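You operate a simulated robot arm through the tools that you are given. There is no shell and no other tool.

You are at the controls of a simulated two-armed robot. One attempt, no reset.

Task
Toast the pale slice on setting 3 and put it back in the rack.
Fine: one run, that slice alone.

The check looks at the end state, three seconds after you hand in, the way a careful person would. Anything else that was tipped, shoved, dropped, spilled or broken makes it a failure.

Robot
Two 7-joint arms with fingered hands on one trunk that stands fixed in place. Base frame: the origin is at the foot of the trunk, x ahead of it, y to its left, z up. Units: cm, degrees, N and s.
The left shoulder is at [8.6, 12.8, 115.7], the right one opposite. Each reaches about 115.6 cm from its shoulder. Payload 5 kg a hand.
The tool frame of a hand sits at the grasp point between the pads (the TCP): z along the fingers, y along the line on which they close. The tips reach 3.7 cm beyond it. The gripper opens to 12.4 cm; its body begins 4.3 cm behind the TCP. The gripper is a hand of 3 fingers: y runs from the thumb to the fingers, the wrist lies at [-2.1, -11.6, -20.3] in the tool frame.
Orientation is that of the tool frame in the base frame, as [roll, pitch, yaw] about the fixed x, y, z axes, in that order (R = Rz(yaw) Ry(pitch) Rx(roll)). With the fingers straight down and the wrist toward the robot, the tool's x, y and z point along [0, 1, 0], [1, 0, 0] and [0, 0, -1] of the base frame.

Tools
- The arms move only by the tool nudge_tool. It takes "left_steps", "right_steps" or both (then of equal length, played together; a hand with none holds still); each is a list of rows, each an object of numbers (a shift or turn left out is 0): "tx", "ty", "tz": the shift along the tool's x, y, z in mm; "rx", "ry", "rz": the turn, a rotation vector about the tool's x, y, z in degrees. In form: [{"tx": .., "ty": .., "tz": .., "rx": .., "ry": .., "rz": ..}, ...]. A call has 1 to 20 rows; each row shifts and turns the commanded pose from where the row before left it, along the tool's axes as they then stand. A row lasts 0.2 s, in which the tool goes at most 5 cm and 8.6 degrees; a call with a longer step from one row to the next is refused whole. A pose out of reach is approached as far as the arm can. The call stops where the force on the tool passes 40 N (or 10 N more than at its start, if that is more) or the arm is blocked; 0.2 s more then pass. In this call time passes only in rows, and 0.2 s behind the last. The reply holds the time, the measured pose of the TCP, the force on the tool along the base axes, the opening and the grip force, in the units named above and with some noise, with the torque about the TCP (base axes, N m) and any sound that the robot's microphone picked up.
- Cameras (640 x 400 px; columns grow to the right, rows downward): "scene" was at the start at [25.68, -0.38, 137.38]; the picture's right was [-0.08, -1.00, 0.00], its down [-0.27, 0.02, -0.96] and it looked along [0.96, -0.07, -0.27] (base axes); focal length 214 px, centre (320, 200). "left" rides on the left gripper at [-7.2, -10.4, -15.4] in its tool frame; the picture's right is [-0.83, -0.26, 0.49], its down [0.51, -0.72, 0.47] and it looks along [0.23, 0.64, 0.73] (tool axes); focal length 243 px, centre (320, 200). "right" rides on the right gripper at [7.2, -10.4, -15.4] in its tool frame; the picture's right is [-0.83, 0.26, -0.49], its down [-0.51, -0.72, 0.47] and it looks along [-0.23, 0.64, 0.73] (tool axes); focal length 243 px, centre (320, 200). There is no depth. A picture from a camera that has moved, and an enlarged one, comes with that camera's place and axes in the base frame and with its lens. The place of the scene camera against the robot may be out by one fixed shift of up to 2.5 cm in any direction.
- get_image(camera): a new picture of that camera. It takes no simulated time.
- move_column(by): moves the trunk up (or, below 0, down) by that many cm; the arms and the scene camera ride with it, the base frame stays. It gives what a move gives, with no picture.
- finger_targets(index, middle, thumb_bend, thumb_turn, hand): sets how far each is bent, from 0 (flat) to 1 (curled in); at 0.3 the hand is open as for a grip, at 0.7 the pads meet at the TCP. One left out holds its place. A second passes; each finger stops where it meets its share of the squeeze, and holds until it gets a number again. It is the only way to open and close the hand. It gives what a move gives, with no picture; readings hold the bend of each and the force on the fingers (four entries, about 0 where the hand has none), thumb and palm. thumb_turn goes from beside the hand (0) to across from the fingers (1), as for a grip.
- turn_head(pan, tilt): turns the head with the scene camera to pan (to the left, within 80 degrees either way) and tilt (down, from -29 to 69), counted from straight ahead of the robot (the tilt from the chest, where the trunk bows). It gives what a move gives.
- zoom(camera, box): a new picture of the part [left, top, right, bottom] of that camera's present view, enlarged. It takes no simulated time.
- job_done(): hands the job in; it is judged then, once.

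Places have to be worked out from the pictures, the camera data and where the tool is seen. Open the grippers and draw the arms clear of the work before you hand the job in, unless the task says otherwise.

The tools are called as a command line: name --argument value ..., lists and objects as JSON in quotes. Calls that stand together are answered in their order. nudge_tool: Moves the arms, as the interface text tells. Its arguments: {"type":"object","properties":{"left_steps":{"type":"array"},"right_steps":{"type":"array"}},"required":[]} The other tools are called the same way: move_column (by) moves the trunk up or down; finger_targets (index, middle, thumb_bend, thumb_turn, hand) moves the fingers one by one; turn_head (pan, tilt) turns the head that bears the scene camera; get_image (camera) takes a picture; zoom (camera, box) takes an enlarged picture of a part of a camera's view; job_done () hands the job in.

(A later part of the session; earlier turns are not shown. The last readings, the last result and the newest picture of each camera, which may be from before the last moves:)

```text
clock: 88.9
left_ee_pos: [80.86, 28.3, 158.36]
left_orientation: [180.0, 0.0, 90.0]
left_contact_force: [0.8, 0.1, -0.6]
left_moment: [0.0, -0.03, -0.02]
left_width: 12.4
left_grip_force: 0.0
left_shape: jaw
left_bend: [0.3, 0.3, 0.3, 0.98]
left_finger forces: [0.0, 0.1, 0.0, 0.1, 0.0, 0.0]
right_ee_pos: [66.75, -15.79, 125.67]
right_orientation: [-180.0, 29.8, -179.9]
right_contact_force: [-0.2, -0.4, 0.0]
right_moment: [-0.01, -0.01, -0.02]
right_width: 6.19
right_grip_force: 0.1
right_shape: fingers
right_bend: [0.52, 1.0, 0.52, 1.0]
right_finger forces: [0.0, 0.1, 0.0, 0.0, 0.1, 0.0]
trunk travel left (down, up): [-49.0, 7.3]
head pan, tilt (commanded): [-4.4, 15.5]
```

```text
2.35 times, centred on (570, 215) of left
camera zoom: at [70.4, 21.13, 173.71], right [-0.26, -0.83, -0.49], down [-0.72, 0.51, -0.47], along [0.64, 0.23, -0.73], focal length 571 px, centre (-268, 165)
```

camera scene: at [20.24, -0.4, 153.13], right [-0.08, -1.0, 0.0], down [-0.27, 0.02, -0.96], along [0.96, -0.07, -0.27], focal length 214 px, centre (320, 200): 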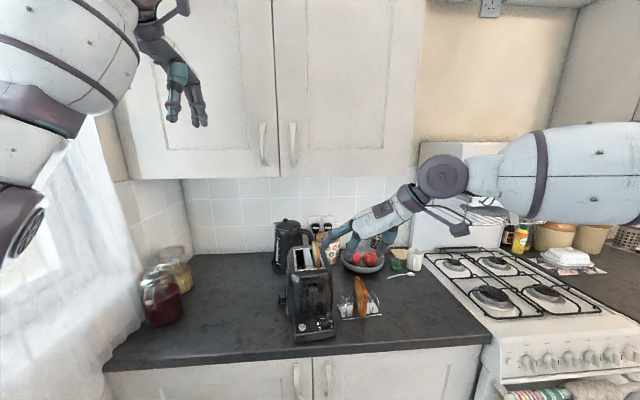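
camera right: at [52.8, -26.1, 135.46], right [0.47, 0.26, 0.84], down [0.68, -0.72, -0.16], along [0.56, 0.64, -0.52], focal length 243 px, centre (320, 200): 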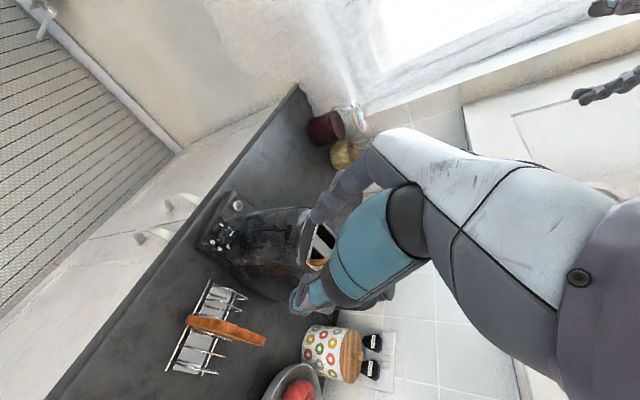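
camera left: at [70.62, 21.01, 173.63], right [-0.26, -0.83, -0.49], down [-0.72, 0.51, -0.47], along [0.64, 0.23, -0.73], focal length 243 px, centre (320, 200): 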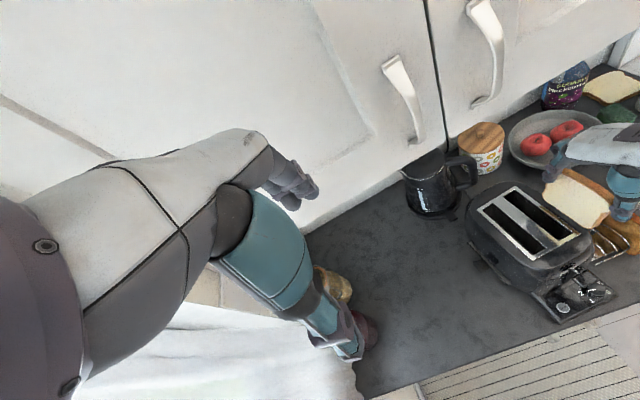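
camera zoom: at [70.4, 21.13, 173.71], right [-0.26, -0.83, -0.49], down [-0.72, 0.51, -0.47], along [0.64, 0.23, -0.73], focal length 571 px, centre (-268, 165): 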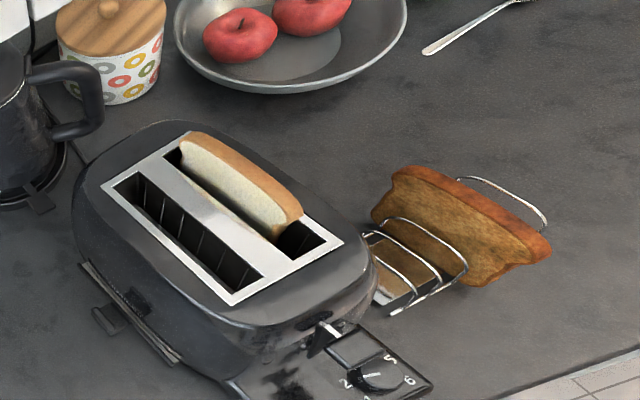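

Index and thumb are free with the middle tucked away. The thumb sits ~1.2 cm sideways from the index, so I turn the thumb slightly toward the index and compare.

finger_targets --hand "right" --thumb_turn 0.88

zoom --camera "scene" --box '[300, 180, 440, 290]'

zoom --camera "right" --box '[220, 120, 460, 340]'

```text
clock: 89.9
left_ee_pos: [80.73, 28.33, 158.32]
left_orientation: [-179.9, -0.1, 90.1]
left_contact_force: [-0.4, -0.1, 0.6]
left_moment: [-0.02, 0.03, 0.01]
left_width: 12.35
left_grip_force: 0.0
left_shape: jaw
left_bend: [0.3, 0.3, 0.3, 0.98]
left_finger forces: [0.0, 0.1, 0.2, 0.0, 0.0, 0.0]
right_ee_pos: [66.61, -15.71, 125.6]
right_orientation: [-180.0, 29.8, -179.9]
right_contact_force: [-0.1, 0.1, -0.1]
right_moment: [-0.05, -0.02, 0.02]
right_width: 6.48
right_grip_force: 0.1
right_shape: fingers
right_bend: [0.52, 1.0, 0.52, 0.88]
right_finger forces: [0.0, 0.0, 0.0, 0.1, 0.1, 0.0]
trunk travel left (down, up): [-49.0, 7.3]
head pan, tilt (commanded): [-4.4, 15.5]
```

```text
3.64 times, centred on (370, 235) of scene
camera zoom: at [20.37, -0.37, 153.11], right [-0.08, -1.0, 0.0], down [-0.27, 0.02, -0.96], along [0.96, -0.07, -0.27], focal length 780 px, centre (138, 73)
```

zoom: 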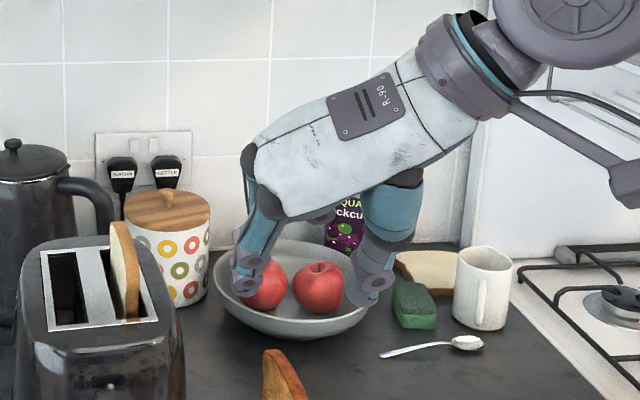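

```text
1.82 times, centred on (340, 230) of right
camera zoom: at [52.91, -26.06, 135.43], right [0.48, 0.26, 0.84], down [0.67, -0.72, -0.16], along [0.56, 0.64, -0.52], focal length 441 px, centre (284, 146)
```

zoom: 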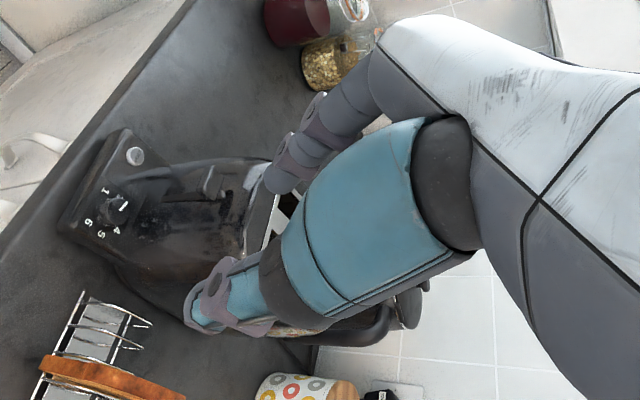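

At 0.88 the thumb sits opposite the index. I yaw the hand +26° (so the 51° turn ends near -25°) and move to a point 7 cm short of the knob along the finger direction.

nudge_tool --right_steps '[{"rx": -3.23, "rz": -5.64}, {"rx": -3.23, "rz": -5.64}, {"rx": -3.23, "rz": -5.64}, {"rx": -3.23, "rz": -5.64}, {"tx": 6.2, "ty": 7.6, "tz": 30}, {"tx": 6.2, "ty": 7.6, "tz": 30}, {"tx": 6.2, "ty": 7.6, "tz": 30}, {"tx": 6.2, "ty": 7.6, "tz": 30}, {"tx": 6.2, "ty": 7.6, "tz": 30}, {"tx": 6.2, "ty": 7.6, "tz": 30}, {"tx": 6.2, "ty": 7.4, "tz": 25}]'

get_image --camera "scene"

zoom --camera "scene" --box '[290, 250, 380, 340]'

zoom --camera "right" --box '[180, 120, 400, 320]'

zoom --camera "left" --box '[520, 220, 640, 330]'

```text
clock: 92.3
left_ee_pos: [80.9, 28.35, 158.28]
left_orientation: [-179.9, 0.1, 90.0]
left_contact_force: [0.4, 0.3, 0.5]
left_moment: [0.03, -0.01, 0.04]
left_width: 12.39
left_grip_force: 0.0
left_shape: jaw
left_bend: [0.3, 0.3, 0.3, 0.98]
left_finger forces: [0.0, 0.1, 0.0, 0.1, 0.1, 0.0]
right_ee_pos: [70.17, -8.04, 105.65]
right_orientation: [180.0, 29.7, -154.0]
right_contact_force: [-0.2, 0.8, -0.3]
right_moment: [0.01, 0.01, -0.01]
right_width: 6.43
right_grip_force: 0.0
right_shape: fingers
right_bend: [0.52, 1.0, 0.52, 0.88]
right_finger forces: [0.0, 0.1, 0.1, 0.1, 0.1, 0.0]
trunk travel left (down, up): [-49.0, 7.3]
head pan, tilt (commanded): [-4.4, 15.5]
```

```text
taken
camera scene: at [20.47, -0.37, 153.09], right [-0.08, -1.0, 0.0], down [-0.27, 0.02, -0.96], along [0.96, -0.07, -0.27], focal length 214 px, centre (320, 200)
```

scene: 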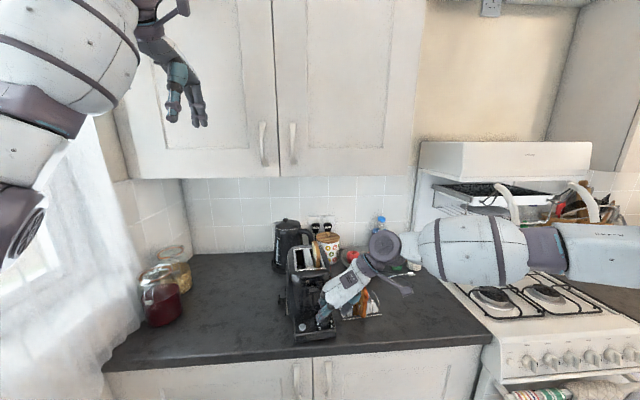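

```text
4.44 times, centred on (335, 295) of scene
camera zoom: at [20.47, -0.37, 153.09], right [-0.08, -1.0, 0.0], down [-0.27, 0.02, -0.96], along [0.96, -0.07, -0.27], focal length 953 px, centre (253, -222)
```

zoom: 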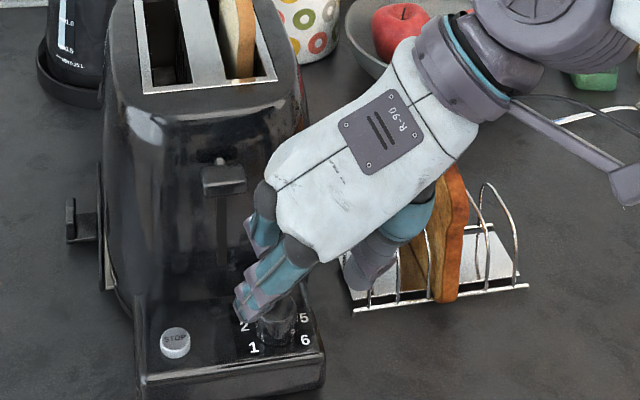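

```text
2.00 times, centred on (290, 220) of right
camera zoom: at [62.4, -23.47, 115.37], right [0.31, 0.44, 0.84], down [0.92, -0.35, -0.16], along [0.22, 0.82, -0.52], focal length 485 px, centre (380, 160)
```

zoom: 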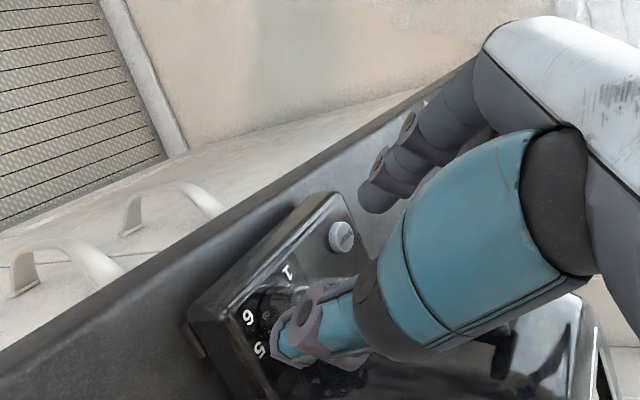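

```text
3.64 times, centred on (580, 275) of left
camera zoom: at [70.52, 21.12, 173.65], right [-0.26, -0.83, -0.49], down [-0.72, 0.51, -0.47], along [0.64, 0.23, -0.73], focal length 882 px, centre (-626, -73)
```

zoom: 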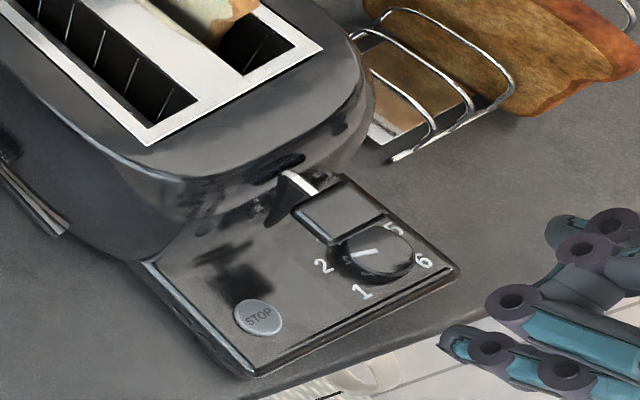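

The index and thumb are poised to straddle the knob. I advance 4 cm along the finger direction and look again.

nudge_tool --right_steps '[{"tz": 10}, {"tz": 10}, {"tz": 10}, {"tz": 8}]'

zoom --camera "scene" --box '[300, 285, 360, 335]'

zoom --camera "right" --box '[220, 200, 380, 320]'

zoom --camera "left" --box '[550, 240, 640, 330]'

```text
clock: 93.3
left_ee_pos: [80.74, 28.44, 158.41]
left_orientation: [-179.9, 0.0, 89.9]
left_contact_force: [0.0, 0.7, 0.7]
left_moment: [0.01, -0.02, 0.03]
left_width: 12.36
left_grip_force: 0.1
left_shape: jaw
left_bend: [0.3, 0.3, 0.3, 0.98]
left_finger forces: [0.1, 0.0, 0.1, 0.0, 0.0, 0.1]
right_ee_pos: [71.89, -7.35, 102.32]
right_orientation: [180.0, 29.7, -153.9]
right_contact_force: [0.6, 0.6, 0.0]
right_moment: [-0.02, -0.01, -0.03]
right_width: 6.46
right_grip_force: 0.0
right_shape: fingers
right_bend: [0.52, 1.0, 0.52, 0.88]
right_finger forces: [0.1, 0.0, 0.1, 0.0, 0.0, 0.1]
trunk travel left (down, up): [-49.0, 7.3]
head pan, tilt (commanded): [-4.4, 15.5]
```

```text
8.00 times, centred on (330, 310) of scene
camera zoom: at [20.4, -0.37, 153.1], right [-0.08, -1.0, 0.0], down [-0.27, 0.02, -0.96], along [0.96, -0.07, -0.27], focal length 1716 px, centre (240, -680)
```

zoom: 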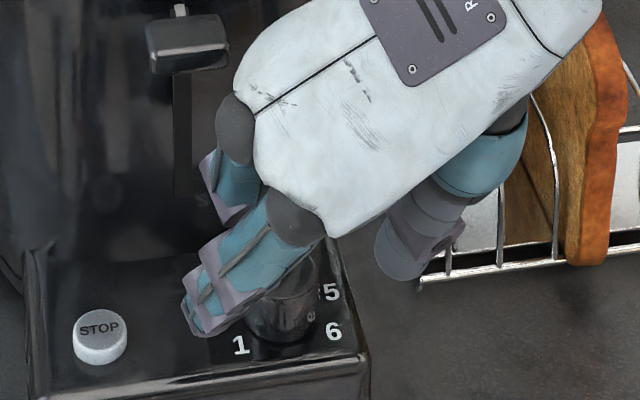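

```text
3.33 times, centred on (300, 260) of right
camera zoom: at [64.08, -22.73, 112.14], right [0.31, 0.44, 0.84], down [0.92, -0.35, -0.16], along [0.22, 0.82, -0.52], focal length 809 px, centre (387, 0)
```

zoom: 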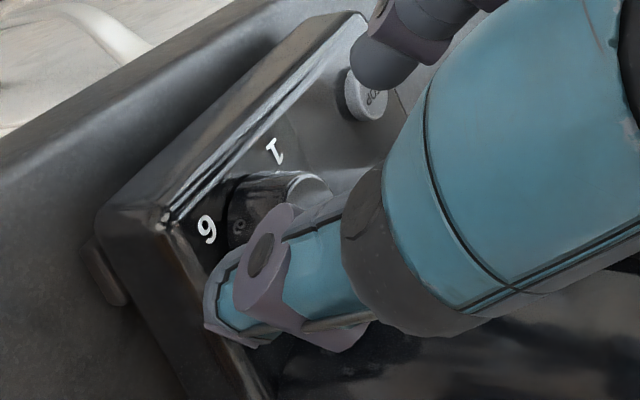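

```text
4.44 times, centred on (595, 285) of left
camera zoom: at [70.41, 21.14, 173.71], right [-0.26, -0.83, -0.49], down [-0.72, 0.51, -0.47], along [0.64, 0.23, -0.73], focal length 1078 px, centre (-902, -178)
```

zoom: 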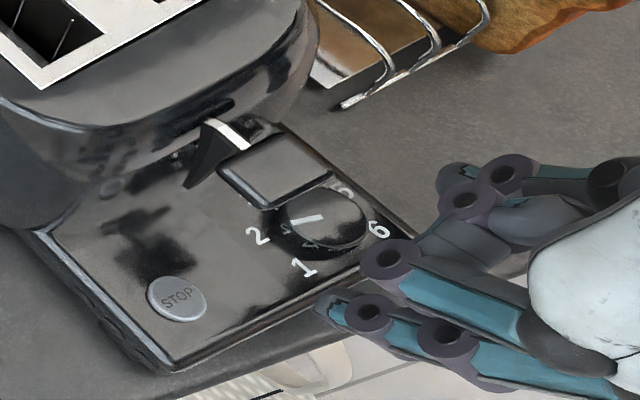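

From both views the index tip sits ~1.3 cm and the thumb ~2.1 cm along tool x, so I set the thumb turn to 0.915 and correct the approach line, advancing another 2.5 cm.

finger_targets --hand "right" --thumb_turn 0.915

nudge_tool --right_steps '[{"tx": -3, "ty": -0.7, "tz": 8}, {"tx": -3, "ty": -0.8, "tz": 8}, {"tz": 8}]'

zoom --camera "scene" --box '[300, 285, 360, 335]'

zoom --camera "right" --box '[220, 200, 380, 320]'

zoom --camera "left" --box '[550, 240, 640, 330]'

```text
clock: 94.3
left_ee_pos: [80.89, 28.3, 158.4]
left_orientation: [180.0, 0.0, 90.0]
left_contact_force: [0.0, 1.0, -0.2]
left_moment: [0.0, 0.0, 0.0]
left_width: 12.37
left_grip_force: 0.1
left_shape: jaw
left_bend: [0.3, 0.3, 0.3, 0.98]
left_finger forces: [0.1, 0.0, 0.0, 0.0, 0.1, 0.1]
right_ee_pos: [71.9, -7.21, 102.45]
right_orientation: [180.0, 29.7, -153.9]
right_contact_force: [-0.5, 0.1, 0.2]
right_moment: [0.0, 0.0, -0.01]
right_width: 6.32
right_grip_force: 0.1
right_shape: fingers
right_bend: [0.52, 1.0, 0.52, 0.92]
right_finger forces: [0.0, 0.1, 0.0, 0.0, 0.0, 0.1]
trunk travel left (down, up): [-49.0, 7.3]
head pan, tilt (commanded): [-4.4, 15.5]
```

```text
clock: 95.1
left_ee_pos: [80.74, 28.37, 158.3]
left_orientation: [-180.0, 0.0, 90.0]
left_contact_force: [-0.4, -1.1, 0.2]
left_moment: [0.01, 0.03, -0.03]
left_width: 12.39
left_grip_force: 0.1
left_shape: jaw
left_bend: [0.3, 0.3, 0.3, 0.98]
left_finger forces: [0.1, 0.0, 0.0, 0.0, 0.0, 0.1]
right_ee_pos: [73.24, -6.68, 100.75]
right_orientation: [179.9, 29.7, -154.0]
right_contact_force: [-0.5, -0.2, -0.7]
right_moment: [0.03, 0.01, -0.01]
right_width: 6.33
right_grip_force: 0.0
right_shape: fingers
right_bend: [0.52, 1.0, 0.52, 0.92]
right_finger forces: [0.0, 0.1, 0.0, 0.0, 0.0, 0.0]
trunk travel left (down, up): [-49.0, 7.3]
head pan, tilt (commanded): [-4.4, 15.5]
```

```text
8.00 times, centred on (330, 310) of scene
camera zoom: at [20.39, -0.38, 153.1], right [-0.08, -1.0, 0.0], down [-0.27, 0.02, -0.96], along [0.96, -0.07, -0.27], focal length 1716 px, centre (240, -680)
```

zoom: 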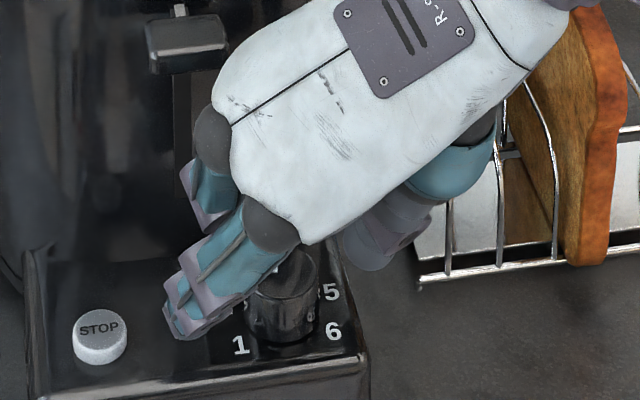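

```text
3.33 times, centred on (300, 260) of right
camera zoom: at [65.64, -22.09, 110.43], right [0.31, 0.44, 0.84], down [0.92, -0.35, -0.16], along [0.22, 0.82, -0.52], focal length 809 px, centre (387, 0)
```

zoom: 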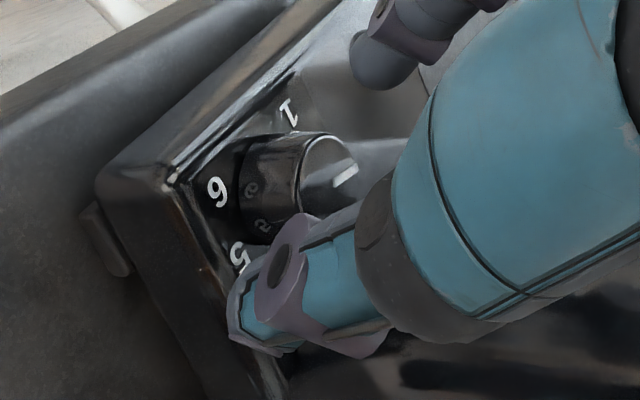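

```text
4.44 times, centred on (595, 285) of left
camera zoom: at [70.4, 21.13, 173.71], right [-0.26, -0.83, -0.49], down [-0.72, 0.51, -0.47], along [0.64, 0.23, -0.73], focal length 1078 px, centre (-902, -178)
```

zoom: 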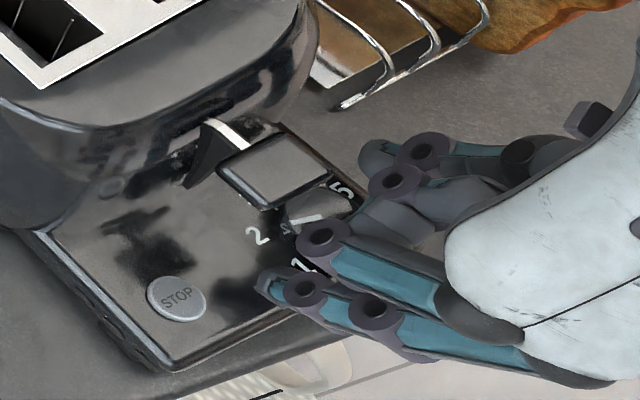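

Index and thumb tips now straddle the knob at its mid-height in both views. I lower 7 mm straight down and begin closing.

nudge_tool --right_steps '[{"tx": 1.8, "tz": 3.2}, {"tx": 1.9, "tz": 3.3}]'

finger_targets --hand "right" --index 0.57 --thumb_bend 0.57

zoom --camera "scene" --box '[300, 285, 360, 335]'

zoom --camera "right" --box '[220, 200, 380, 320]'

zoom --camera "left" --box '[550, 240, 640, 330]'

```text
clock: 95.7
left_ee_pos: [80.8, 28.31, 158.42]
left_orientation: [-180.0, 0.0, 90.0]
left_contact_force: [0.1, 0.3, -0.1]
left_moment: [-0.02, 0.0, 0.01]
left_width: 12.37
left_grip_force: 0.1
left_shape: jaw
left_bend: [0.3, 0.3, 0.3, 0.98]
left_finger forces: [0.0, 0.0, 0.0, 0.0, 0.0, 0.1]
right_ee_pos: [73.42, -6.7, 99.99]
right_orientation: [180.0, 29.7, -153.8]
right_contact_force: [-0.9, 0.2, -0.3]
right_moment: [0.01, 0.02, 0.0]
right_width: 6.32
right_grip_force: 0.1
right_shape: fingers
right_bend: [0.52, 1.0, 0.52, 0.92]
right_finger forces: [0.0, 0.0, 0.0, 0.1, 0.0, 0.1]
trunk travel left (down, up): [-49.0, 7.3]
head pan, tilt (commanded): [-4.4, 15.5]
```

```text
clock: 96.7
left_ee_pos: [80.82, 28.25, 158.47]
left_orientation: [180.0, 0.0, 90.0]
left_contact_force: [0.3, -0.7, -0.4]
left_moment: [0.02, -0.02, 0.04]
left_width: 12.39
left_grip_force: 0.0
left_shape: jaw
left_bend: [0.3, 0.3, 0.3, 0.98]
left_finger forces: [0.0, 0.0, 0.1, 0.0, 0.0, 0.0]
right_ee_pos: [73.4, -6.66, 99.95]
right_orientation: [-179.9, 29.8, -153.9]
right_contact_force: [0.3, 0.7, 0.8]
right_moment: [0.01, -0.02, -0.03]
right_width: 5.07
right_grip_force: 0.1
right_shape: fingers
right_bend: [0.56, 1.0, 0.56, 0.92]
right_finger forces: [0.0, 0.0, 0.1, 0.0, 0.0, 0.0]
trunk travel left (down, up): [-49.0, 7.3]
head pan, tilt (commanded): [-4.4, 15.5]
```

```text
8.00 times, centred on (330, 310) of scene
camera zoom: at [20.36, -0.38, 153.11], right [-0.08, -1.0, 0.0], down [-0.27, 0.02, -0.96], along [0.96, -0.07, -0.27], focal length 1716 px, centre (240, -680)
```

zoom: 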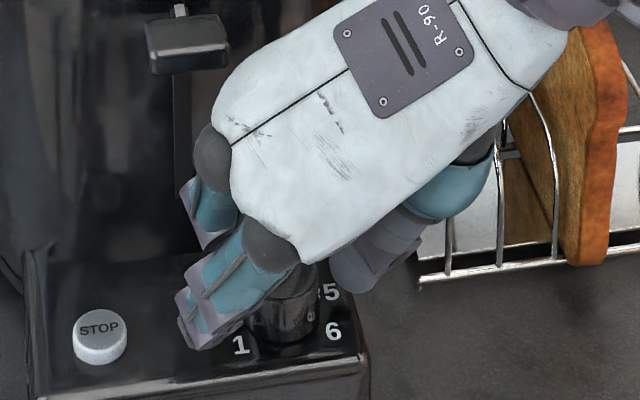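

```text
3.33 times, centred on (300, 260) of right
camera zoom: at [65.6, -22.09, 109.65], right [0.31, 0.44, 0.84], down [0.92, -0.35, -0.16], along [0.22, 0.82, -0.52], focal length 809 px, centre (387, 0)
```

zoom: 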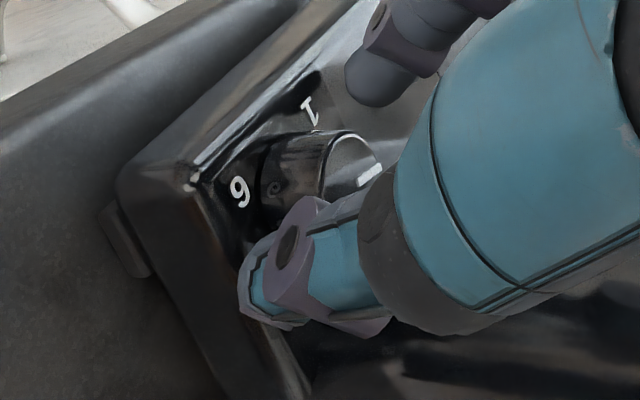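

```text
4.44 times, centred on (595, 285) of left
camera zoom: at [70.37, 21.13, 173.73], right [-0.26, -0.83, -0.49], down [-0.72, 0.51, -0.47], along [0.64, 0.23, -0.73], focal length 1078 px, centre (-902, -178)
```

zoom: 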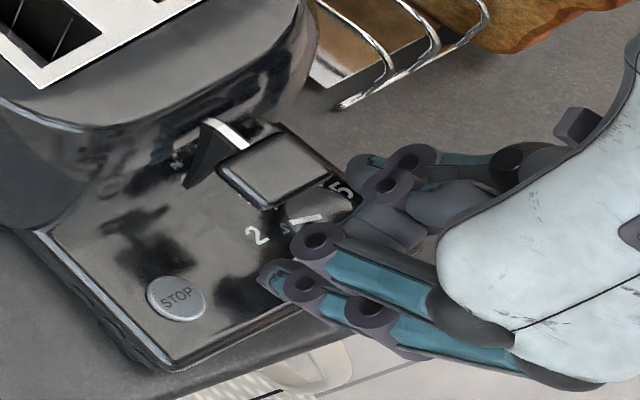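

No contact yet at 5.1 cm. I continue closing in small steps.

finger_targets --hand "right" --index 0.61 --thumb_bend 0.61

zoom --camera "scene" --box '[300, 285, 360, 335]'

zoom --camera "right" --box '[220, 200, 380, 320]'

zoom --camera "left" --box '[560, 245, 630, 315]'

```text
clock: 97.7
left_ee_pos: [80.74, 28.41, 158.4]
left_orientation: [-180.0, -0.1, 90.0]
left_contact_force: [-0.6, -0.2, 0.3]
left_moment: [-0.02, -0.02, 0.0]
left_width: 12.37
left_grip_force: 0.0
left_shape: jaw
left_bend: [0.3, 0.3, 0.3, 0.98]
left_finger forces: [0.0, 0.1, 0.1, 0.0, 0.1, 0.0]
right_ee_pos: [73.39, -6.67, 99.87]
right_orientation: [-179.9, 29.7, -153.9]
right_contact_force: [1.0, -0.7, 0.4]
right_moment: [-0.02, -0.01, -0.03]
right_width: 3.62
right_grip_force: 0.0
right_shape: fingers
right_bend: [0.61, 1.0, 0.6, 0.93]
right_finger forces: [0.0, 0.1, 0.1, 0.0, 0.7, 0.1]
trunk travel left (down, up): [-49.0, 7.3]
head pan, tilt (commanded): [-4.4, 15.5]
```

```text
8.00 times, centred on (330, 310) of scene
camera zoom: at [20.37, -0.38, 153.11], right [-0.08, -1.0, 0.0], down [-0.27, 0.02, -0.96], along [0.96, -0.07, -0.27], focal length 1716 px, centre (240, -680)
```

zoom: 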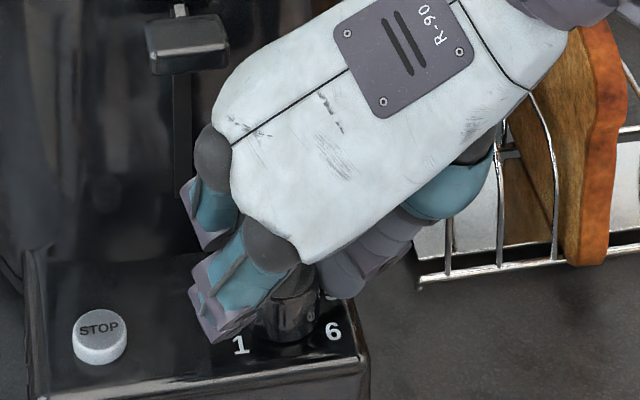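

```text
3.33 times, centred on (300, 260) of right
camera zoom: at [65.61, -22.1, 109.65], right [0.31, 0.44, 0.84], down [0.92, -0.35, -0.16], along [0.22, 0.82, -0.52], focal length 809 px, centre (387, 0)
```

zoom: 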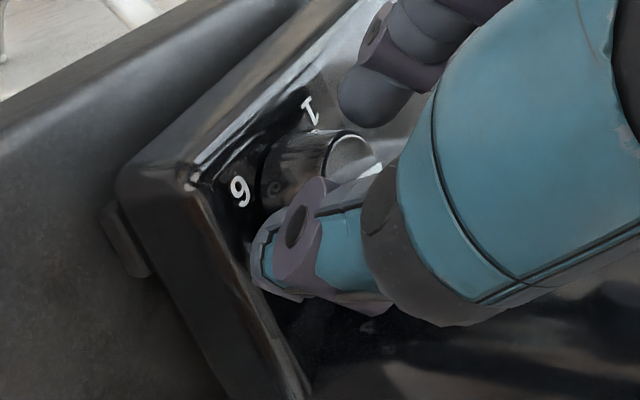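

```text
5.71 times, centred on (595, 280) of left
camera zoom: at [70.38, 21.12, 173.73], right [-0.26, -0.83, -0.49], down [-0.72, 0.51, -0.47], along [0.64, 0.23, -0.73], focal length 1386 px, centre (-1251, -257)
```

zoom: 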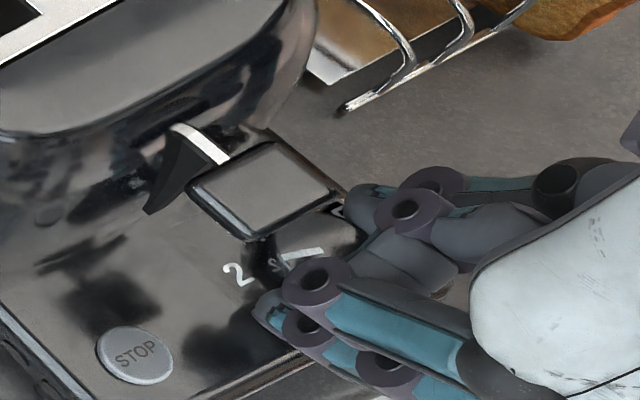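

The thumb touches the knob (0.7 N). I bring the index in further.

finger_targets --hand "right" --index 0.66

zoom --camera "scene" --box '[300, 285, 360, 335]'

zoom --camera "right" --box '[220, 200, 380, 320]'

```text
clock: 98.7
left_ee_pos: [80.67, 28.39, 158.42]
left_orientation: [180.0, 0.0, 90.0]
left_contact_force: [-0.1, -0.1, 0.3]
left_moment: [0.01, 0.0, 0.01]
left_width: 12.38
left_grip_force: 0.0
left_shape: jaw
left_bend: [0.3, 0.3, 0.3, 0.98]
left_finger forces: [0.0, 0.1, 0.0, 0.1, 0.0, 0.0]
right_ee_pos: [73.35, -6.68, 99.93]
right_orientation: [179.9, 29.8, -153.9]
right_contact_force: [-0.3, 1.0, 0.9]
right_moment: [0.03, 0.03, 0.0]
right_width: 3.09
right_grip_force: 0.8
right_shape: fingers
right_bend: [0.64, 1.0, 0.6, 0.93]
right_finger forces: [1.6, 0.0, 0.0, 0.0, 0.8, 0.1]
trunk travel left (down, up): [-49.0, 7.3]
head pan, tilt (commanded): [-4.4, 15.5]
```

```text
8.00 times, centred on (330, 310) of scene
camera zoom: at [20.36, -0.37, 153.11], right [-0.08, -1.0, 0.0], down [-0.27, 0.02, -0.96], along [0.96, -0.07, -0.27], focal length 1716 px, centre (240, -680)
```

zoom: 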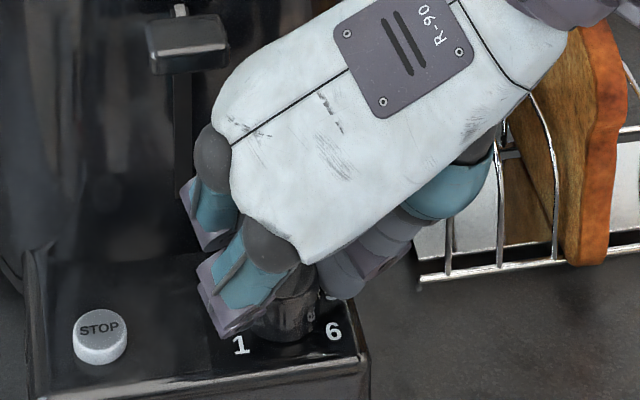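

```text
3.33 times, centred on (300, 260) of right
camera zoom: at [65.6, -22.08, 109.65], right [0.31, 0.44, 0.84], down [0.92, -0.35, -0.16], along [0.22, 0.82, -0.52], focal length 809 px, centre (387, 0)
```

zoom: 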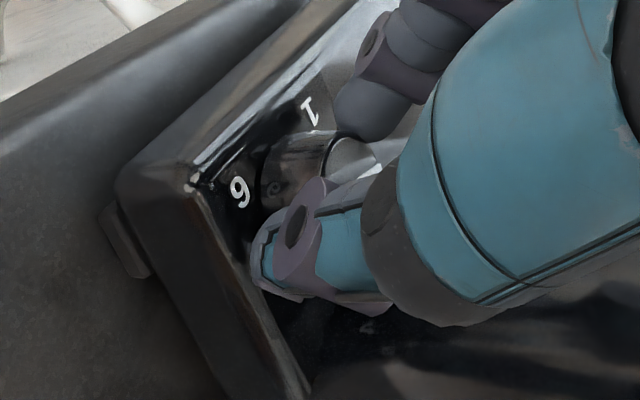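

Index (1.6 N) and thumb (0.8 N) hold the knob. I squeeze to a firm pinch.

finger_targets --hand "right" --index 0.7 --thumb_bend 0.68

zoom --camera "left" --box '[560, 245, 630, 315]'

zoom --camera "right" --box '[220, 200, 380, 320]'

```text
clock: 99.7
left_ee_pos: [80.88, 28.34, 158.37]
left_orientation: [180.0, -0.1, 90.0]
left_contact_force: [-0.7, -0.6, -0.3]
left_moment: [0.01, -0.01, -0.03]
left_width: 12.38
left_grip_force: 0.0
left_shape: jaw
left_bend: [0.3, 0.3, 0.3, 0.98]
left_finger forces: [0.0, 0.1, 0.0, 0.1, 0.0, 0.1]
right_ee_pos: [73.43, -6.71, 99.96]
right_orientation: [-179.9, 29.8, -153.8]
right_contact_force: [0.9, -1.3, 1.3]
right_moment: [-0.04, 0.0, -0.05]
right_width: 2.82
right_grip_force: 6.1
right_shape: fingers
right_bend: [0.65, 1.0, 0.63, 0.93]
right_finger forces: [5.7, 0.0, 0.1, 0.0, 6.4, 0.0]
trunk travel left (down, up): [-49.0, 7.3]
head pan, tilt (commanded): [-4.4, 15.5]
```

```text
5.71 times, centred on (595, 280) of left
camera zoom: at [70.39, 21.11, 173.72], right [-0.26, -0.83, -0.49], down [-0.72, 0.51, -0.47], along [0.64, 0.23, -0.73], focal length 1386 px, centre (-1251, -257)
```

zoom: 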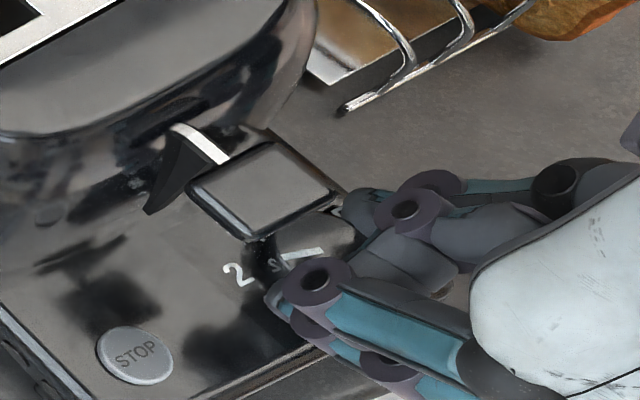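

```text
3.33 times, centred on (300, 260) of right
camera zoom: at [65.61, -22.1, 109.64], right [0.31, 0.44, 0.84], down [0.92, -0.35, -0.16], along [0.22, 0.82, -0.52], focal length 809 px, centre (387, 0)
```

zoom: 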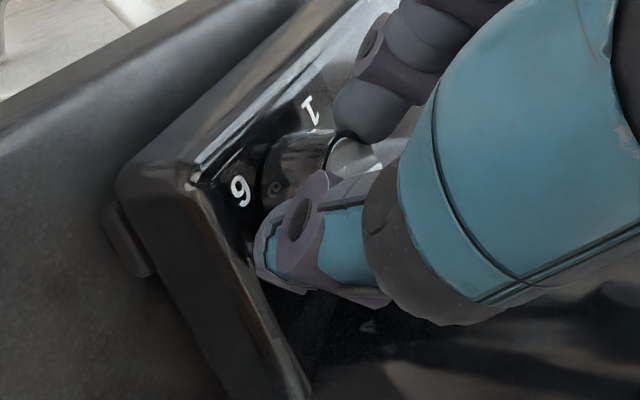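

The pinch is firm (~6 N) and the pointer still at 2. I turn clockwise about the knob's vertical axis, first by ~23°, and check the pointer.

nudge_tool --right_steps '[{"tx": -0.46, "ty": 1.05, "tz": 0.27, "rx": 2.83, "rz": 4.95}, {"tx": -0.46, "ty": 1.05, "tz": 0.27, "rx": 2.83, "rz": 4.95}, {"tx": -0.46, "ty": 1.05, "tz": 0.27, "rx": 2.83, "rz": 4.95}, {"tx": -0.46, "ty": 1.05, "tz": 0.27, "rx": 2.83, "rz": 4.95}]'

zoom --camera "left" --box '[560, 245, 630, 315]'

zoom --camera "right" --box '[220, 200, 380, 320]'

zoom --camera "scene" --box '[300, 285, 360, 335]'

```text
clock: 100.7
left_ee_pos: [80.66, 28.52, 158.35]
left_orientation: [180.0, 0.2, 90.0]
left_contact_force: [0.4, 1.0, 0.4]
left_moment: [-0.02, 0.0, 0.02]
left_width: 12.39
left_grip_force: 0.0
left_shape: jaw
left_bend: [0.3, 0.3, 0.3, 0.98]
left_finger forces: [0.0, 0.1, 0.1, 0.0, 0.0, 0.0]
right_ee_pos: [73.48, -6.01, 99.97]
right_orientation: [180.0, 29.7, -176.8]
right_contact_force: [-2.0, -4.2, -0.1]
right_moment: [-0.19, 0.07, -0.07]
right_width: 2.81
right_grip_force: 6.7
right_shape: fingers
right_bend: [0.65, 1.0, 0.63, 0.93]
right_finger forces: [4.5, 0.0, 0.0, 0.0, 8.7, 0.1]
trunk travel left (down, up): [-49.0, 7.3]
head pan, tilt (commanded): [-4.4, 15.5]
```

```text
5.71 times, centred on (595, 280) of left
camera zoom: at [70.35, 21.3, 173.72], right [-0.26, -0.83, -0.49], down [-0.72, 0.51, -0.47], along [0.64, 0.23, -0.73], focal length 1386 px, centre (-1251, -257)
```

zoom: 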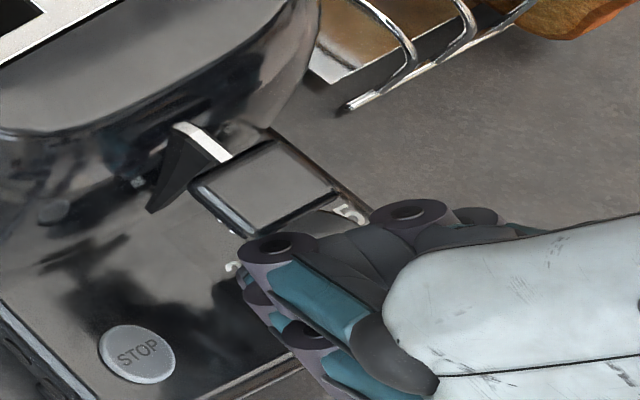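

```text
3.33 times, centred on (300, 260) of right
camera zoom: at [60.3, -17.28, 109.69], right [0.46, 0.29, 0.84], down [0.71, -0.68, -0.16], along [0.53, 0.67, -0.52], focal length 809 px, centre (387, 0)
```

zoom: 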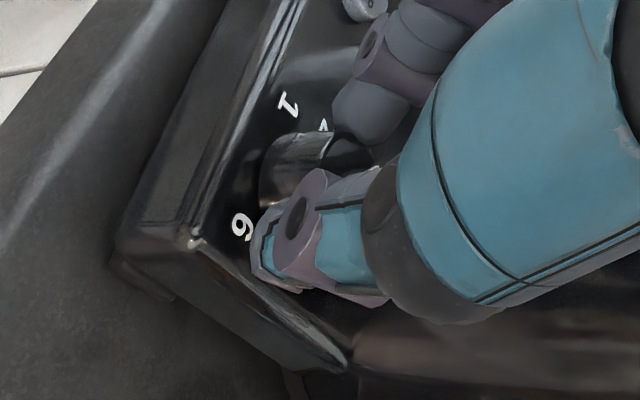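

```text
8.00 times, centred on (330, 310) of scene
camera zoom: at [20.34, -0.24, 153.11], right [-0.08, -1.0, 0.0], down [-0.27, 0.02, -0.96], along [0.96, -0.07, -0.27], focal length 1716 px, centre (240, -680)
```

zoom: 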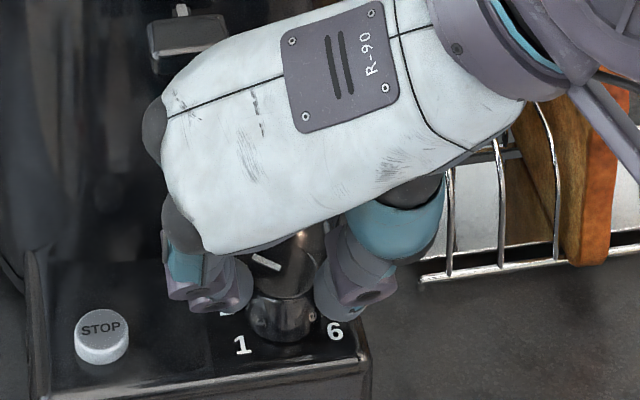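

The pointer turned with the hand (now between 2 and 3). The side force suggests slightly too much sideways shift, so I continue the remaining ~28° with less translation.

nudge_tool --right_steps '[{"tx": -0.2, "ty": 0.3, "tz": 0.1, "rx": 2.83, "rz": 4.95}, {"tx": -0.3, "ty": 0.6, "tz": 0.15, "rx": 2.83, "rz": 4.95}, {"tx": -0.3, "ty": 0.6, "tz": 0.15, "rx": 2.83, "rz": 4.95}, {"tx": -0.3, "ty": 0.6, "tz": 0.15, "rx": 2.83, "rz": 4.95}]'

zoom --camera "scene" --box '[300, 285, 360, 335]'

zoom --camera "right" --box '[220, 180, 380, 320]'

```text
clock: 101.7
left_ee_pos: [80.68, 28.47, 158.29]
left_orientation: [-180.0, 0.0, 90.0]
left_contact_force: [0.9, 0.6, 0.1]
left_moment: [-0.04, 0.01, -0.01]
left_width: 12.33
left_grip_force: 0.1
left_shape: jaw
left_bend: [0.3, 0.3, 0.3, 0.98]
left_finger forces: [0.0, 0.1, 0.0, 0.1, 0.1, 0.0]
right_ee_pos: [73.6, -5.81, 100.01]
right_orientation: [-179.8, 29.7, 160.5]
right_contact_force: [-6.0, 1.0, 1.0]
right_moment: [0.0, 0.23, -0.02]
right_width: 2.67
right_grip_force: 6.8
right_shape: fingers
right_bend: [0.65, 1.0, 0.64, 0.93]
right_finger forces: [6.4, 0.0, 0.0, 0.1, 7.7, 0.0]
trunk travel left (down, up): [-49.0, 7.3]
head pan, tilt (commanded): [-4.4, 15.5]
```

```text
8.00 times, centred on (330, 310) of scene
camera zoom: at [20.28, -0.21, 153.12], right [-0.08, -1.0, 0.0], down [-0.27, 0.02, -0.96], along [0.96, -0.07, -0.27], focal length 1716 px, centre (240, -680)
```

zoom: 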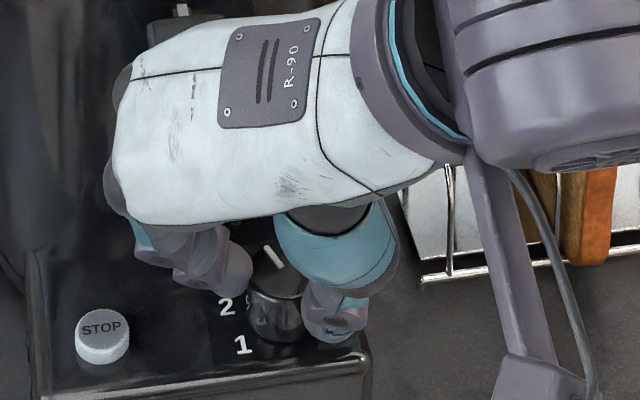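

```text
2.86 times, centred on (300, 250) of right
camera zoom: at [57.09, -10.94, 109.7], right [0.54, 0.09, 0.84], down [0.39, -0.91, -0.16], along [0.75, 0.41, -0.52], focal length 693 px, centre (377, 57)
```

zoom: 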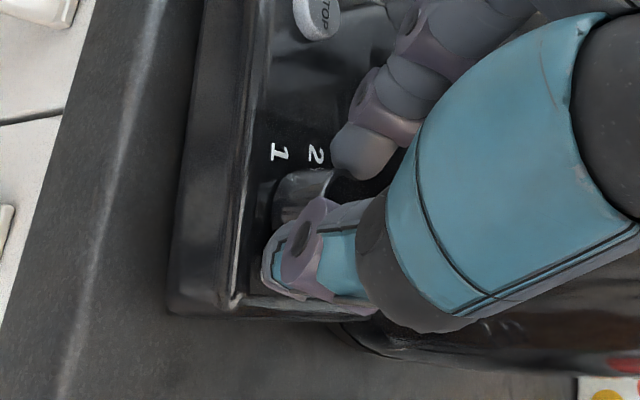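

The pointer now appears close to 3. I zoom in tightly to measure its angle before deciding on a last nudge.

zoom --camera "scene" --box '[312, 305, 337, 325]'

zoom --camera "left" --box '[570, 250, 620, 300]'

```text
16.00 times, centred on (324, 315) of scene
camera zoom: at [20.28, -0.21, 153.12], right [-0.08, -1.0, 0.0], down [-0.27, 0.02, -0.96], along [0.96, -0.07, -0.27], focal length 3432 px, centre (248, -1640)
```

zoom: 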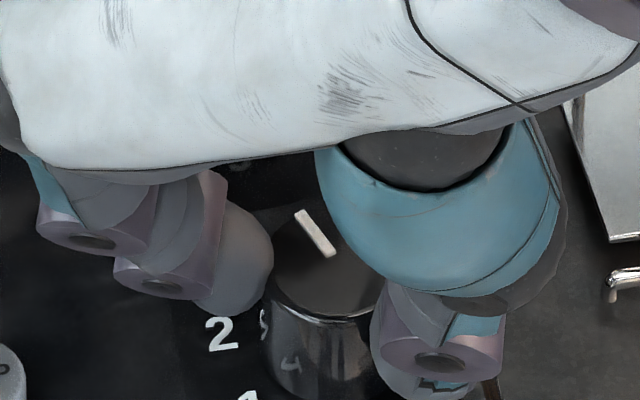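

```text
8.00 times, centred on (595, 275) of left
camera zoom: at [70.29, 21.34, 173.74], right [-0.26, -0.83, -0.49], down [-0.72, 0.51, -0.47], along [0.64, 0.23, -0.73], focal length 1941 px, centre (-1880, -400)
```

zoom: 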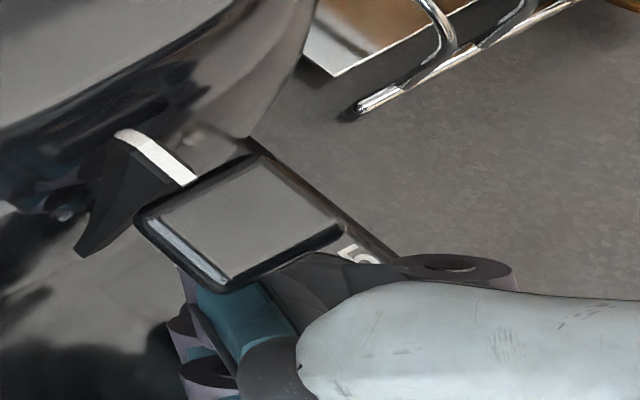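

By this zoom the pointer is at about 22–30° azimuth against ~30° for the "3" mark – close. I release, back off and check from a clear viewpoint.

finger_targets --hand "right" --index 0.52 --thumb_bend 0.52

nudge_tool --right_steps '[{"tz": -10}, {"tz": -15}, {"tz": -20}, {"tz": -25}, {"tz": -25}]'

zoom --camera "scene" --box '[300, 295, 345, 335]'

zoom --camera "right" --box '[180, 120, 360, 280]'

zoom --camera "left" --box '[540, 245, 620, 315]'

```text
clock: 102.7
left_ee_pos: [80.77, 28.25, 158.41]
left_orientation: [180.0, 0.1, 90.0]
left_contact_force: [-0.1, 0.0, 0.2]
left_moment: [0.02, -0.01, 0.02]
left_width: 12.35
left_grip_force: 0.1
left_shape: jaw
left_bend: [0.3, 0.3, 0.3, 0.98]
left_finger forces: [0.1, 0.1, 0.0, 0.0, 0.0, 0.0]
right_ee_pos: [73.65, -6.07, 100.01]
right_orientation: [-180.0, 29.7, 160.5]
right_contact_force: [0.4, -0.3, -1.1]
right_moment: [-0.03, -0.02, 0.01]
right_width: 6.21
right_grip_force: 0.0
right_shape: fingers
right_bend: [0.52, 1.0, 0.52, 0.92]
right_finger forces: [0.0, 0.0, 0.0, 0.0, 0.0, 0.1]
trunk travel left (down, up): [-49.0, 7.3]
head pan, tilt (commanded): [-4.4, 15.5]
```

```text
clock: 103.9
left_ee_pos: [80.64, 28.35, 158.49]
left_orientation: [179.8, 0.2, 90.0]
left_contact_force: [-0.4, 0.9, -0.4]
left_moment: [-0.02, -0.04, 0.0]
left_width: 12.41
left_grip_force: 0.0
left_shape: jaw
left_bend: [0.3, 0.3, 0.3, 0.98]
left_finger forces: [0.1, 0.0, 0.0, 0.0, 0.0, 0.1]
right_ee_pos: [69.34, -4.45, 108.16]
right_orientation: [-179.9, 29.9, 160.5]
right_contact_force: [-0.5, -0.4, -0.4]
right_moment: [-0.04, 0.0, 0.04]
right_width: 6.22
right_grip_force: 0.0
right_shape: fingers
right_bend: [0.52, 1.0, 0.52, 0.92]
right_finger forces: [0.0, 0.0, 0.0, 0.0, 0.0, 0.1]
trunk travel left (down, up): [-49.0, 7.3]
head pan, tilt (commanded): [-4.4, 15.5]
```

```text
10.00 times, centred on (322, 315) of scene
camera zoom: at [20.21, -0.28, 153.14], right [-0.08, -1.0, 0.0], down [-0.27, 0.02, -0.96], along [0.96, -0.07, -0.27], focal length 2145 px, centre (295, -950)
```

zoom: 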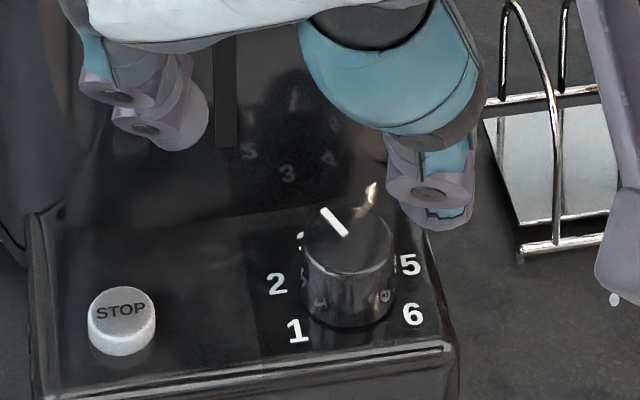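

```text
2.50 times, centred on (270, 200) of right
camera zoom: at [52.8, -9.51, 117.97], right [0.54, 0.09, 0.84], down [0.39, -0.91, -0.16], along [0.75, 0.41, -0.52], focal length 606 px, centre (445, 200)
```

zoom: 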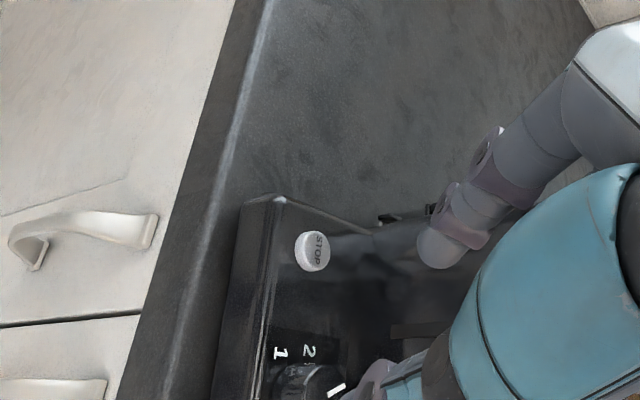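

```text
5.71 times, centred on (580, 280) of left
camera zoom: at [70.18, 21.25, 173.83], right [-0.26, -0.83, -0.49], down [-0.72, 0.51, -0.47], along [0.64, 0.23, -0.73], focal length 1386 px, centre (-1166, -257)
```

zoom: 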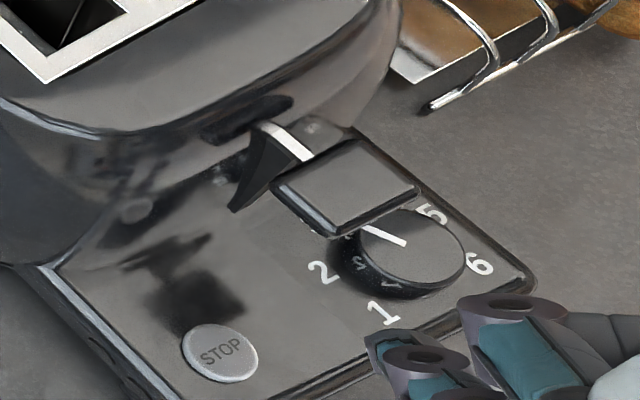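

The pointer measures ≈28–33° against ≈31° for "3": the dial is on 3. Next the lever: I back off, turn the hand +40° so its knuckles stay clear of the toaster, and close index and thumb to a firm tip.

nudge_tool --right_steps '[{"tz": -25}, {"tz": -30}, {"rx": -3.98, "rz": -6.94}, {"rx": -3.98, "rz": -6.94}, {"rx": -3.98, "rz": -6.94}, {"rx": -3.98, "rz": -6.94}, {"rx": -3.98, "rz": -6.94}]'

finger_targets --hand "right" --index 0.72 --middle 1.0 --thumb_bend 0.72 --thumb_turn 0.93

zoom --camera "scene" --box '[270, 220, 390, 330]'

zoom --camera "left" --box '[500, 190, 640, 330]'

```text
clock: 105.5
left_ee_pos: [80.86, 28.41, 158.22]
left_orientation: [-180.0, 0.1, 89.9]
left_contact_force: [0.6, -0.1, -0.7]
left_moment: [0.0, 0.01, 0.01]
left_width: 12.39
left_grip_force: 0.0
left_shape: jaw
left_bend: [0.3, 0.3, 0.3, 0.98]
left_finger forces: [0.0, 0.1, 0.0, 0.0, 0.1, 0.0]
right_ee_pos: [66.89, -3.36, 112.94]
right_orientation: [179.8, 29.6, -159.5]
right_contact_force: [-0.6, 0.3, 0.1]
right_moment: [0.0, 0.03, 0.03]
right_width: 6.23
right_grip_force: 0.0
right_shape: fingers
right_bend: [0.52, 1.0, 0.52, 0.92]
right_finger forces: [0.1, 0.1, 0.0, 0.0, 0.1, 0.0]
trunk travel left (down, up): [-49.0, 7.3]
head pan, tilt (commanded): [-4.4, 15.5]
```

```text
clock: 106.5
left_ee_pos: [80.78, 28.28, 158.27]
left_orientation: [180.0, 0.1, 90.0]
left_contact_force: [-0.8, -0.4, 0.1]
left_moment: [-0.01, 0.02, 0.01]
left_width: 12.37
left_grip_force: 0.0
left_shape: jaw
left_bend: [0.3, 0.3, 0.3, 0.98]
left_finger forces: [0.0, 0.0, 0.0, 0.0, 0.0, 0.1]
right_ee_pos: [66.73, -3.37, 112.99]
right_orientation: [179.9, 29.7, -159.6]
right_contact_force: [0.1, -0.5, 0.2]
right_moment: [0.0, 0.03, 0.03]
right_width: 0.2
right_grip_force: 0.1
right_shape: fingers
right_bend: [0.72, 1.0, 0.71, 0.95]
right_finger forces: [0.0, 0.0, 0.1, 0.0, 0.0, 0.0]
trunk travel left (down, up): [-49.0, 7.3]
head pan, tilt (commanded): [-4.4, 15.5]
```

```text
3.64 times, centred on (330, 275) of scene
camera zoom: at [20.38, -0.43, 153.1], right [-0.08, -1.0, 0.0], down [-0.27, 0.02, -0.96], along [0.96, -0.07, -0.27], focal length 780 px, centre (284, -73)
```

zoom: 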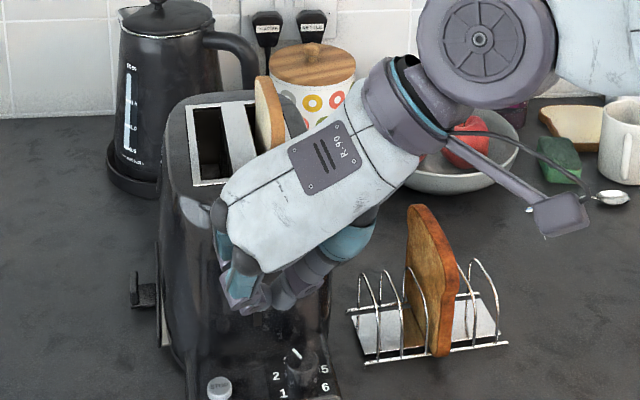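

```text
2.86 times, centred on (570, 260) of left
camera zoom: at [70.39, 21.07, 173.73], right [-0.26, -0.83, -0.49], down [-0.72, 0.51, -0.47], along [0.64, 0.23, -0.73], focal length 693 px, centre (-394, 29)
```

zoom: 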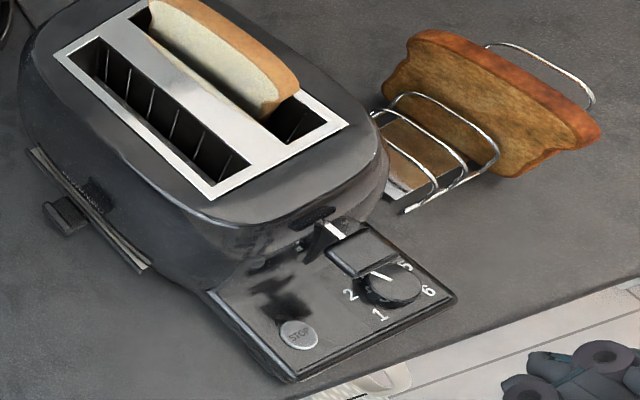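

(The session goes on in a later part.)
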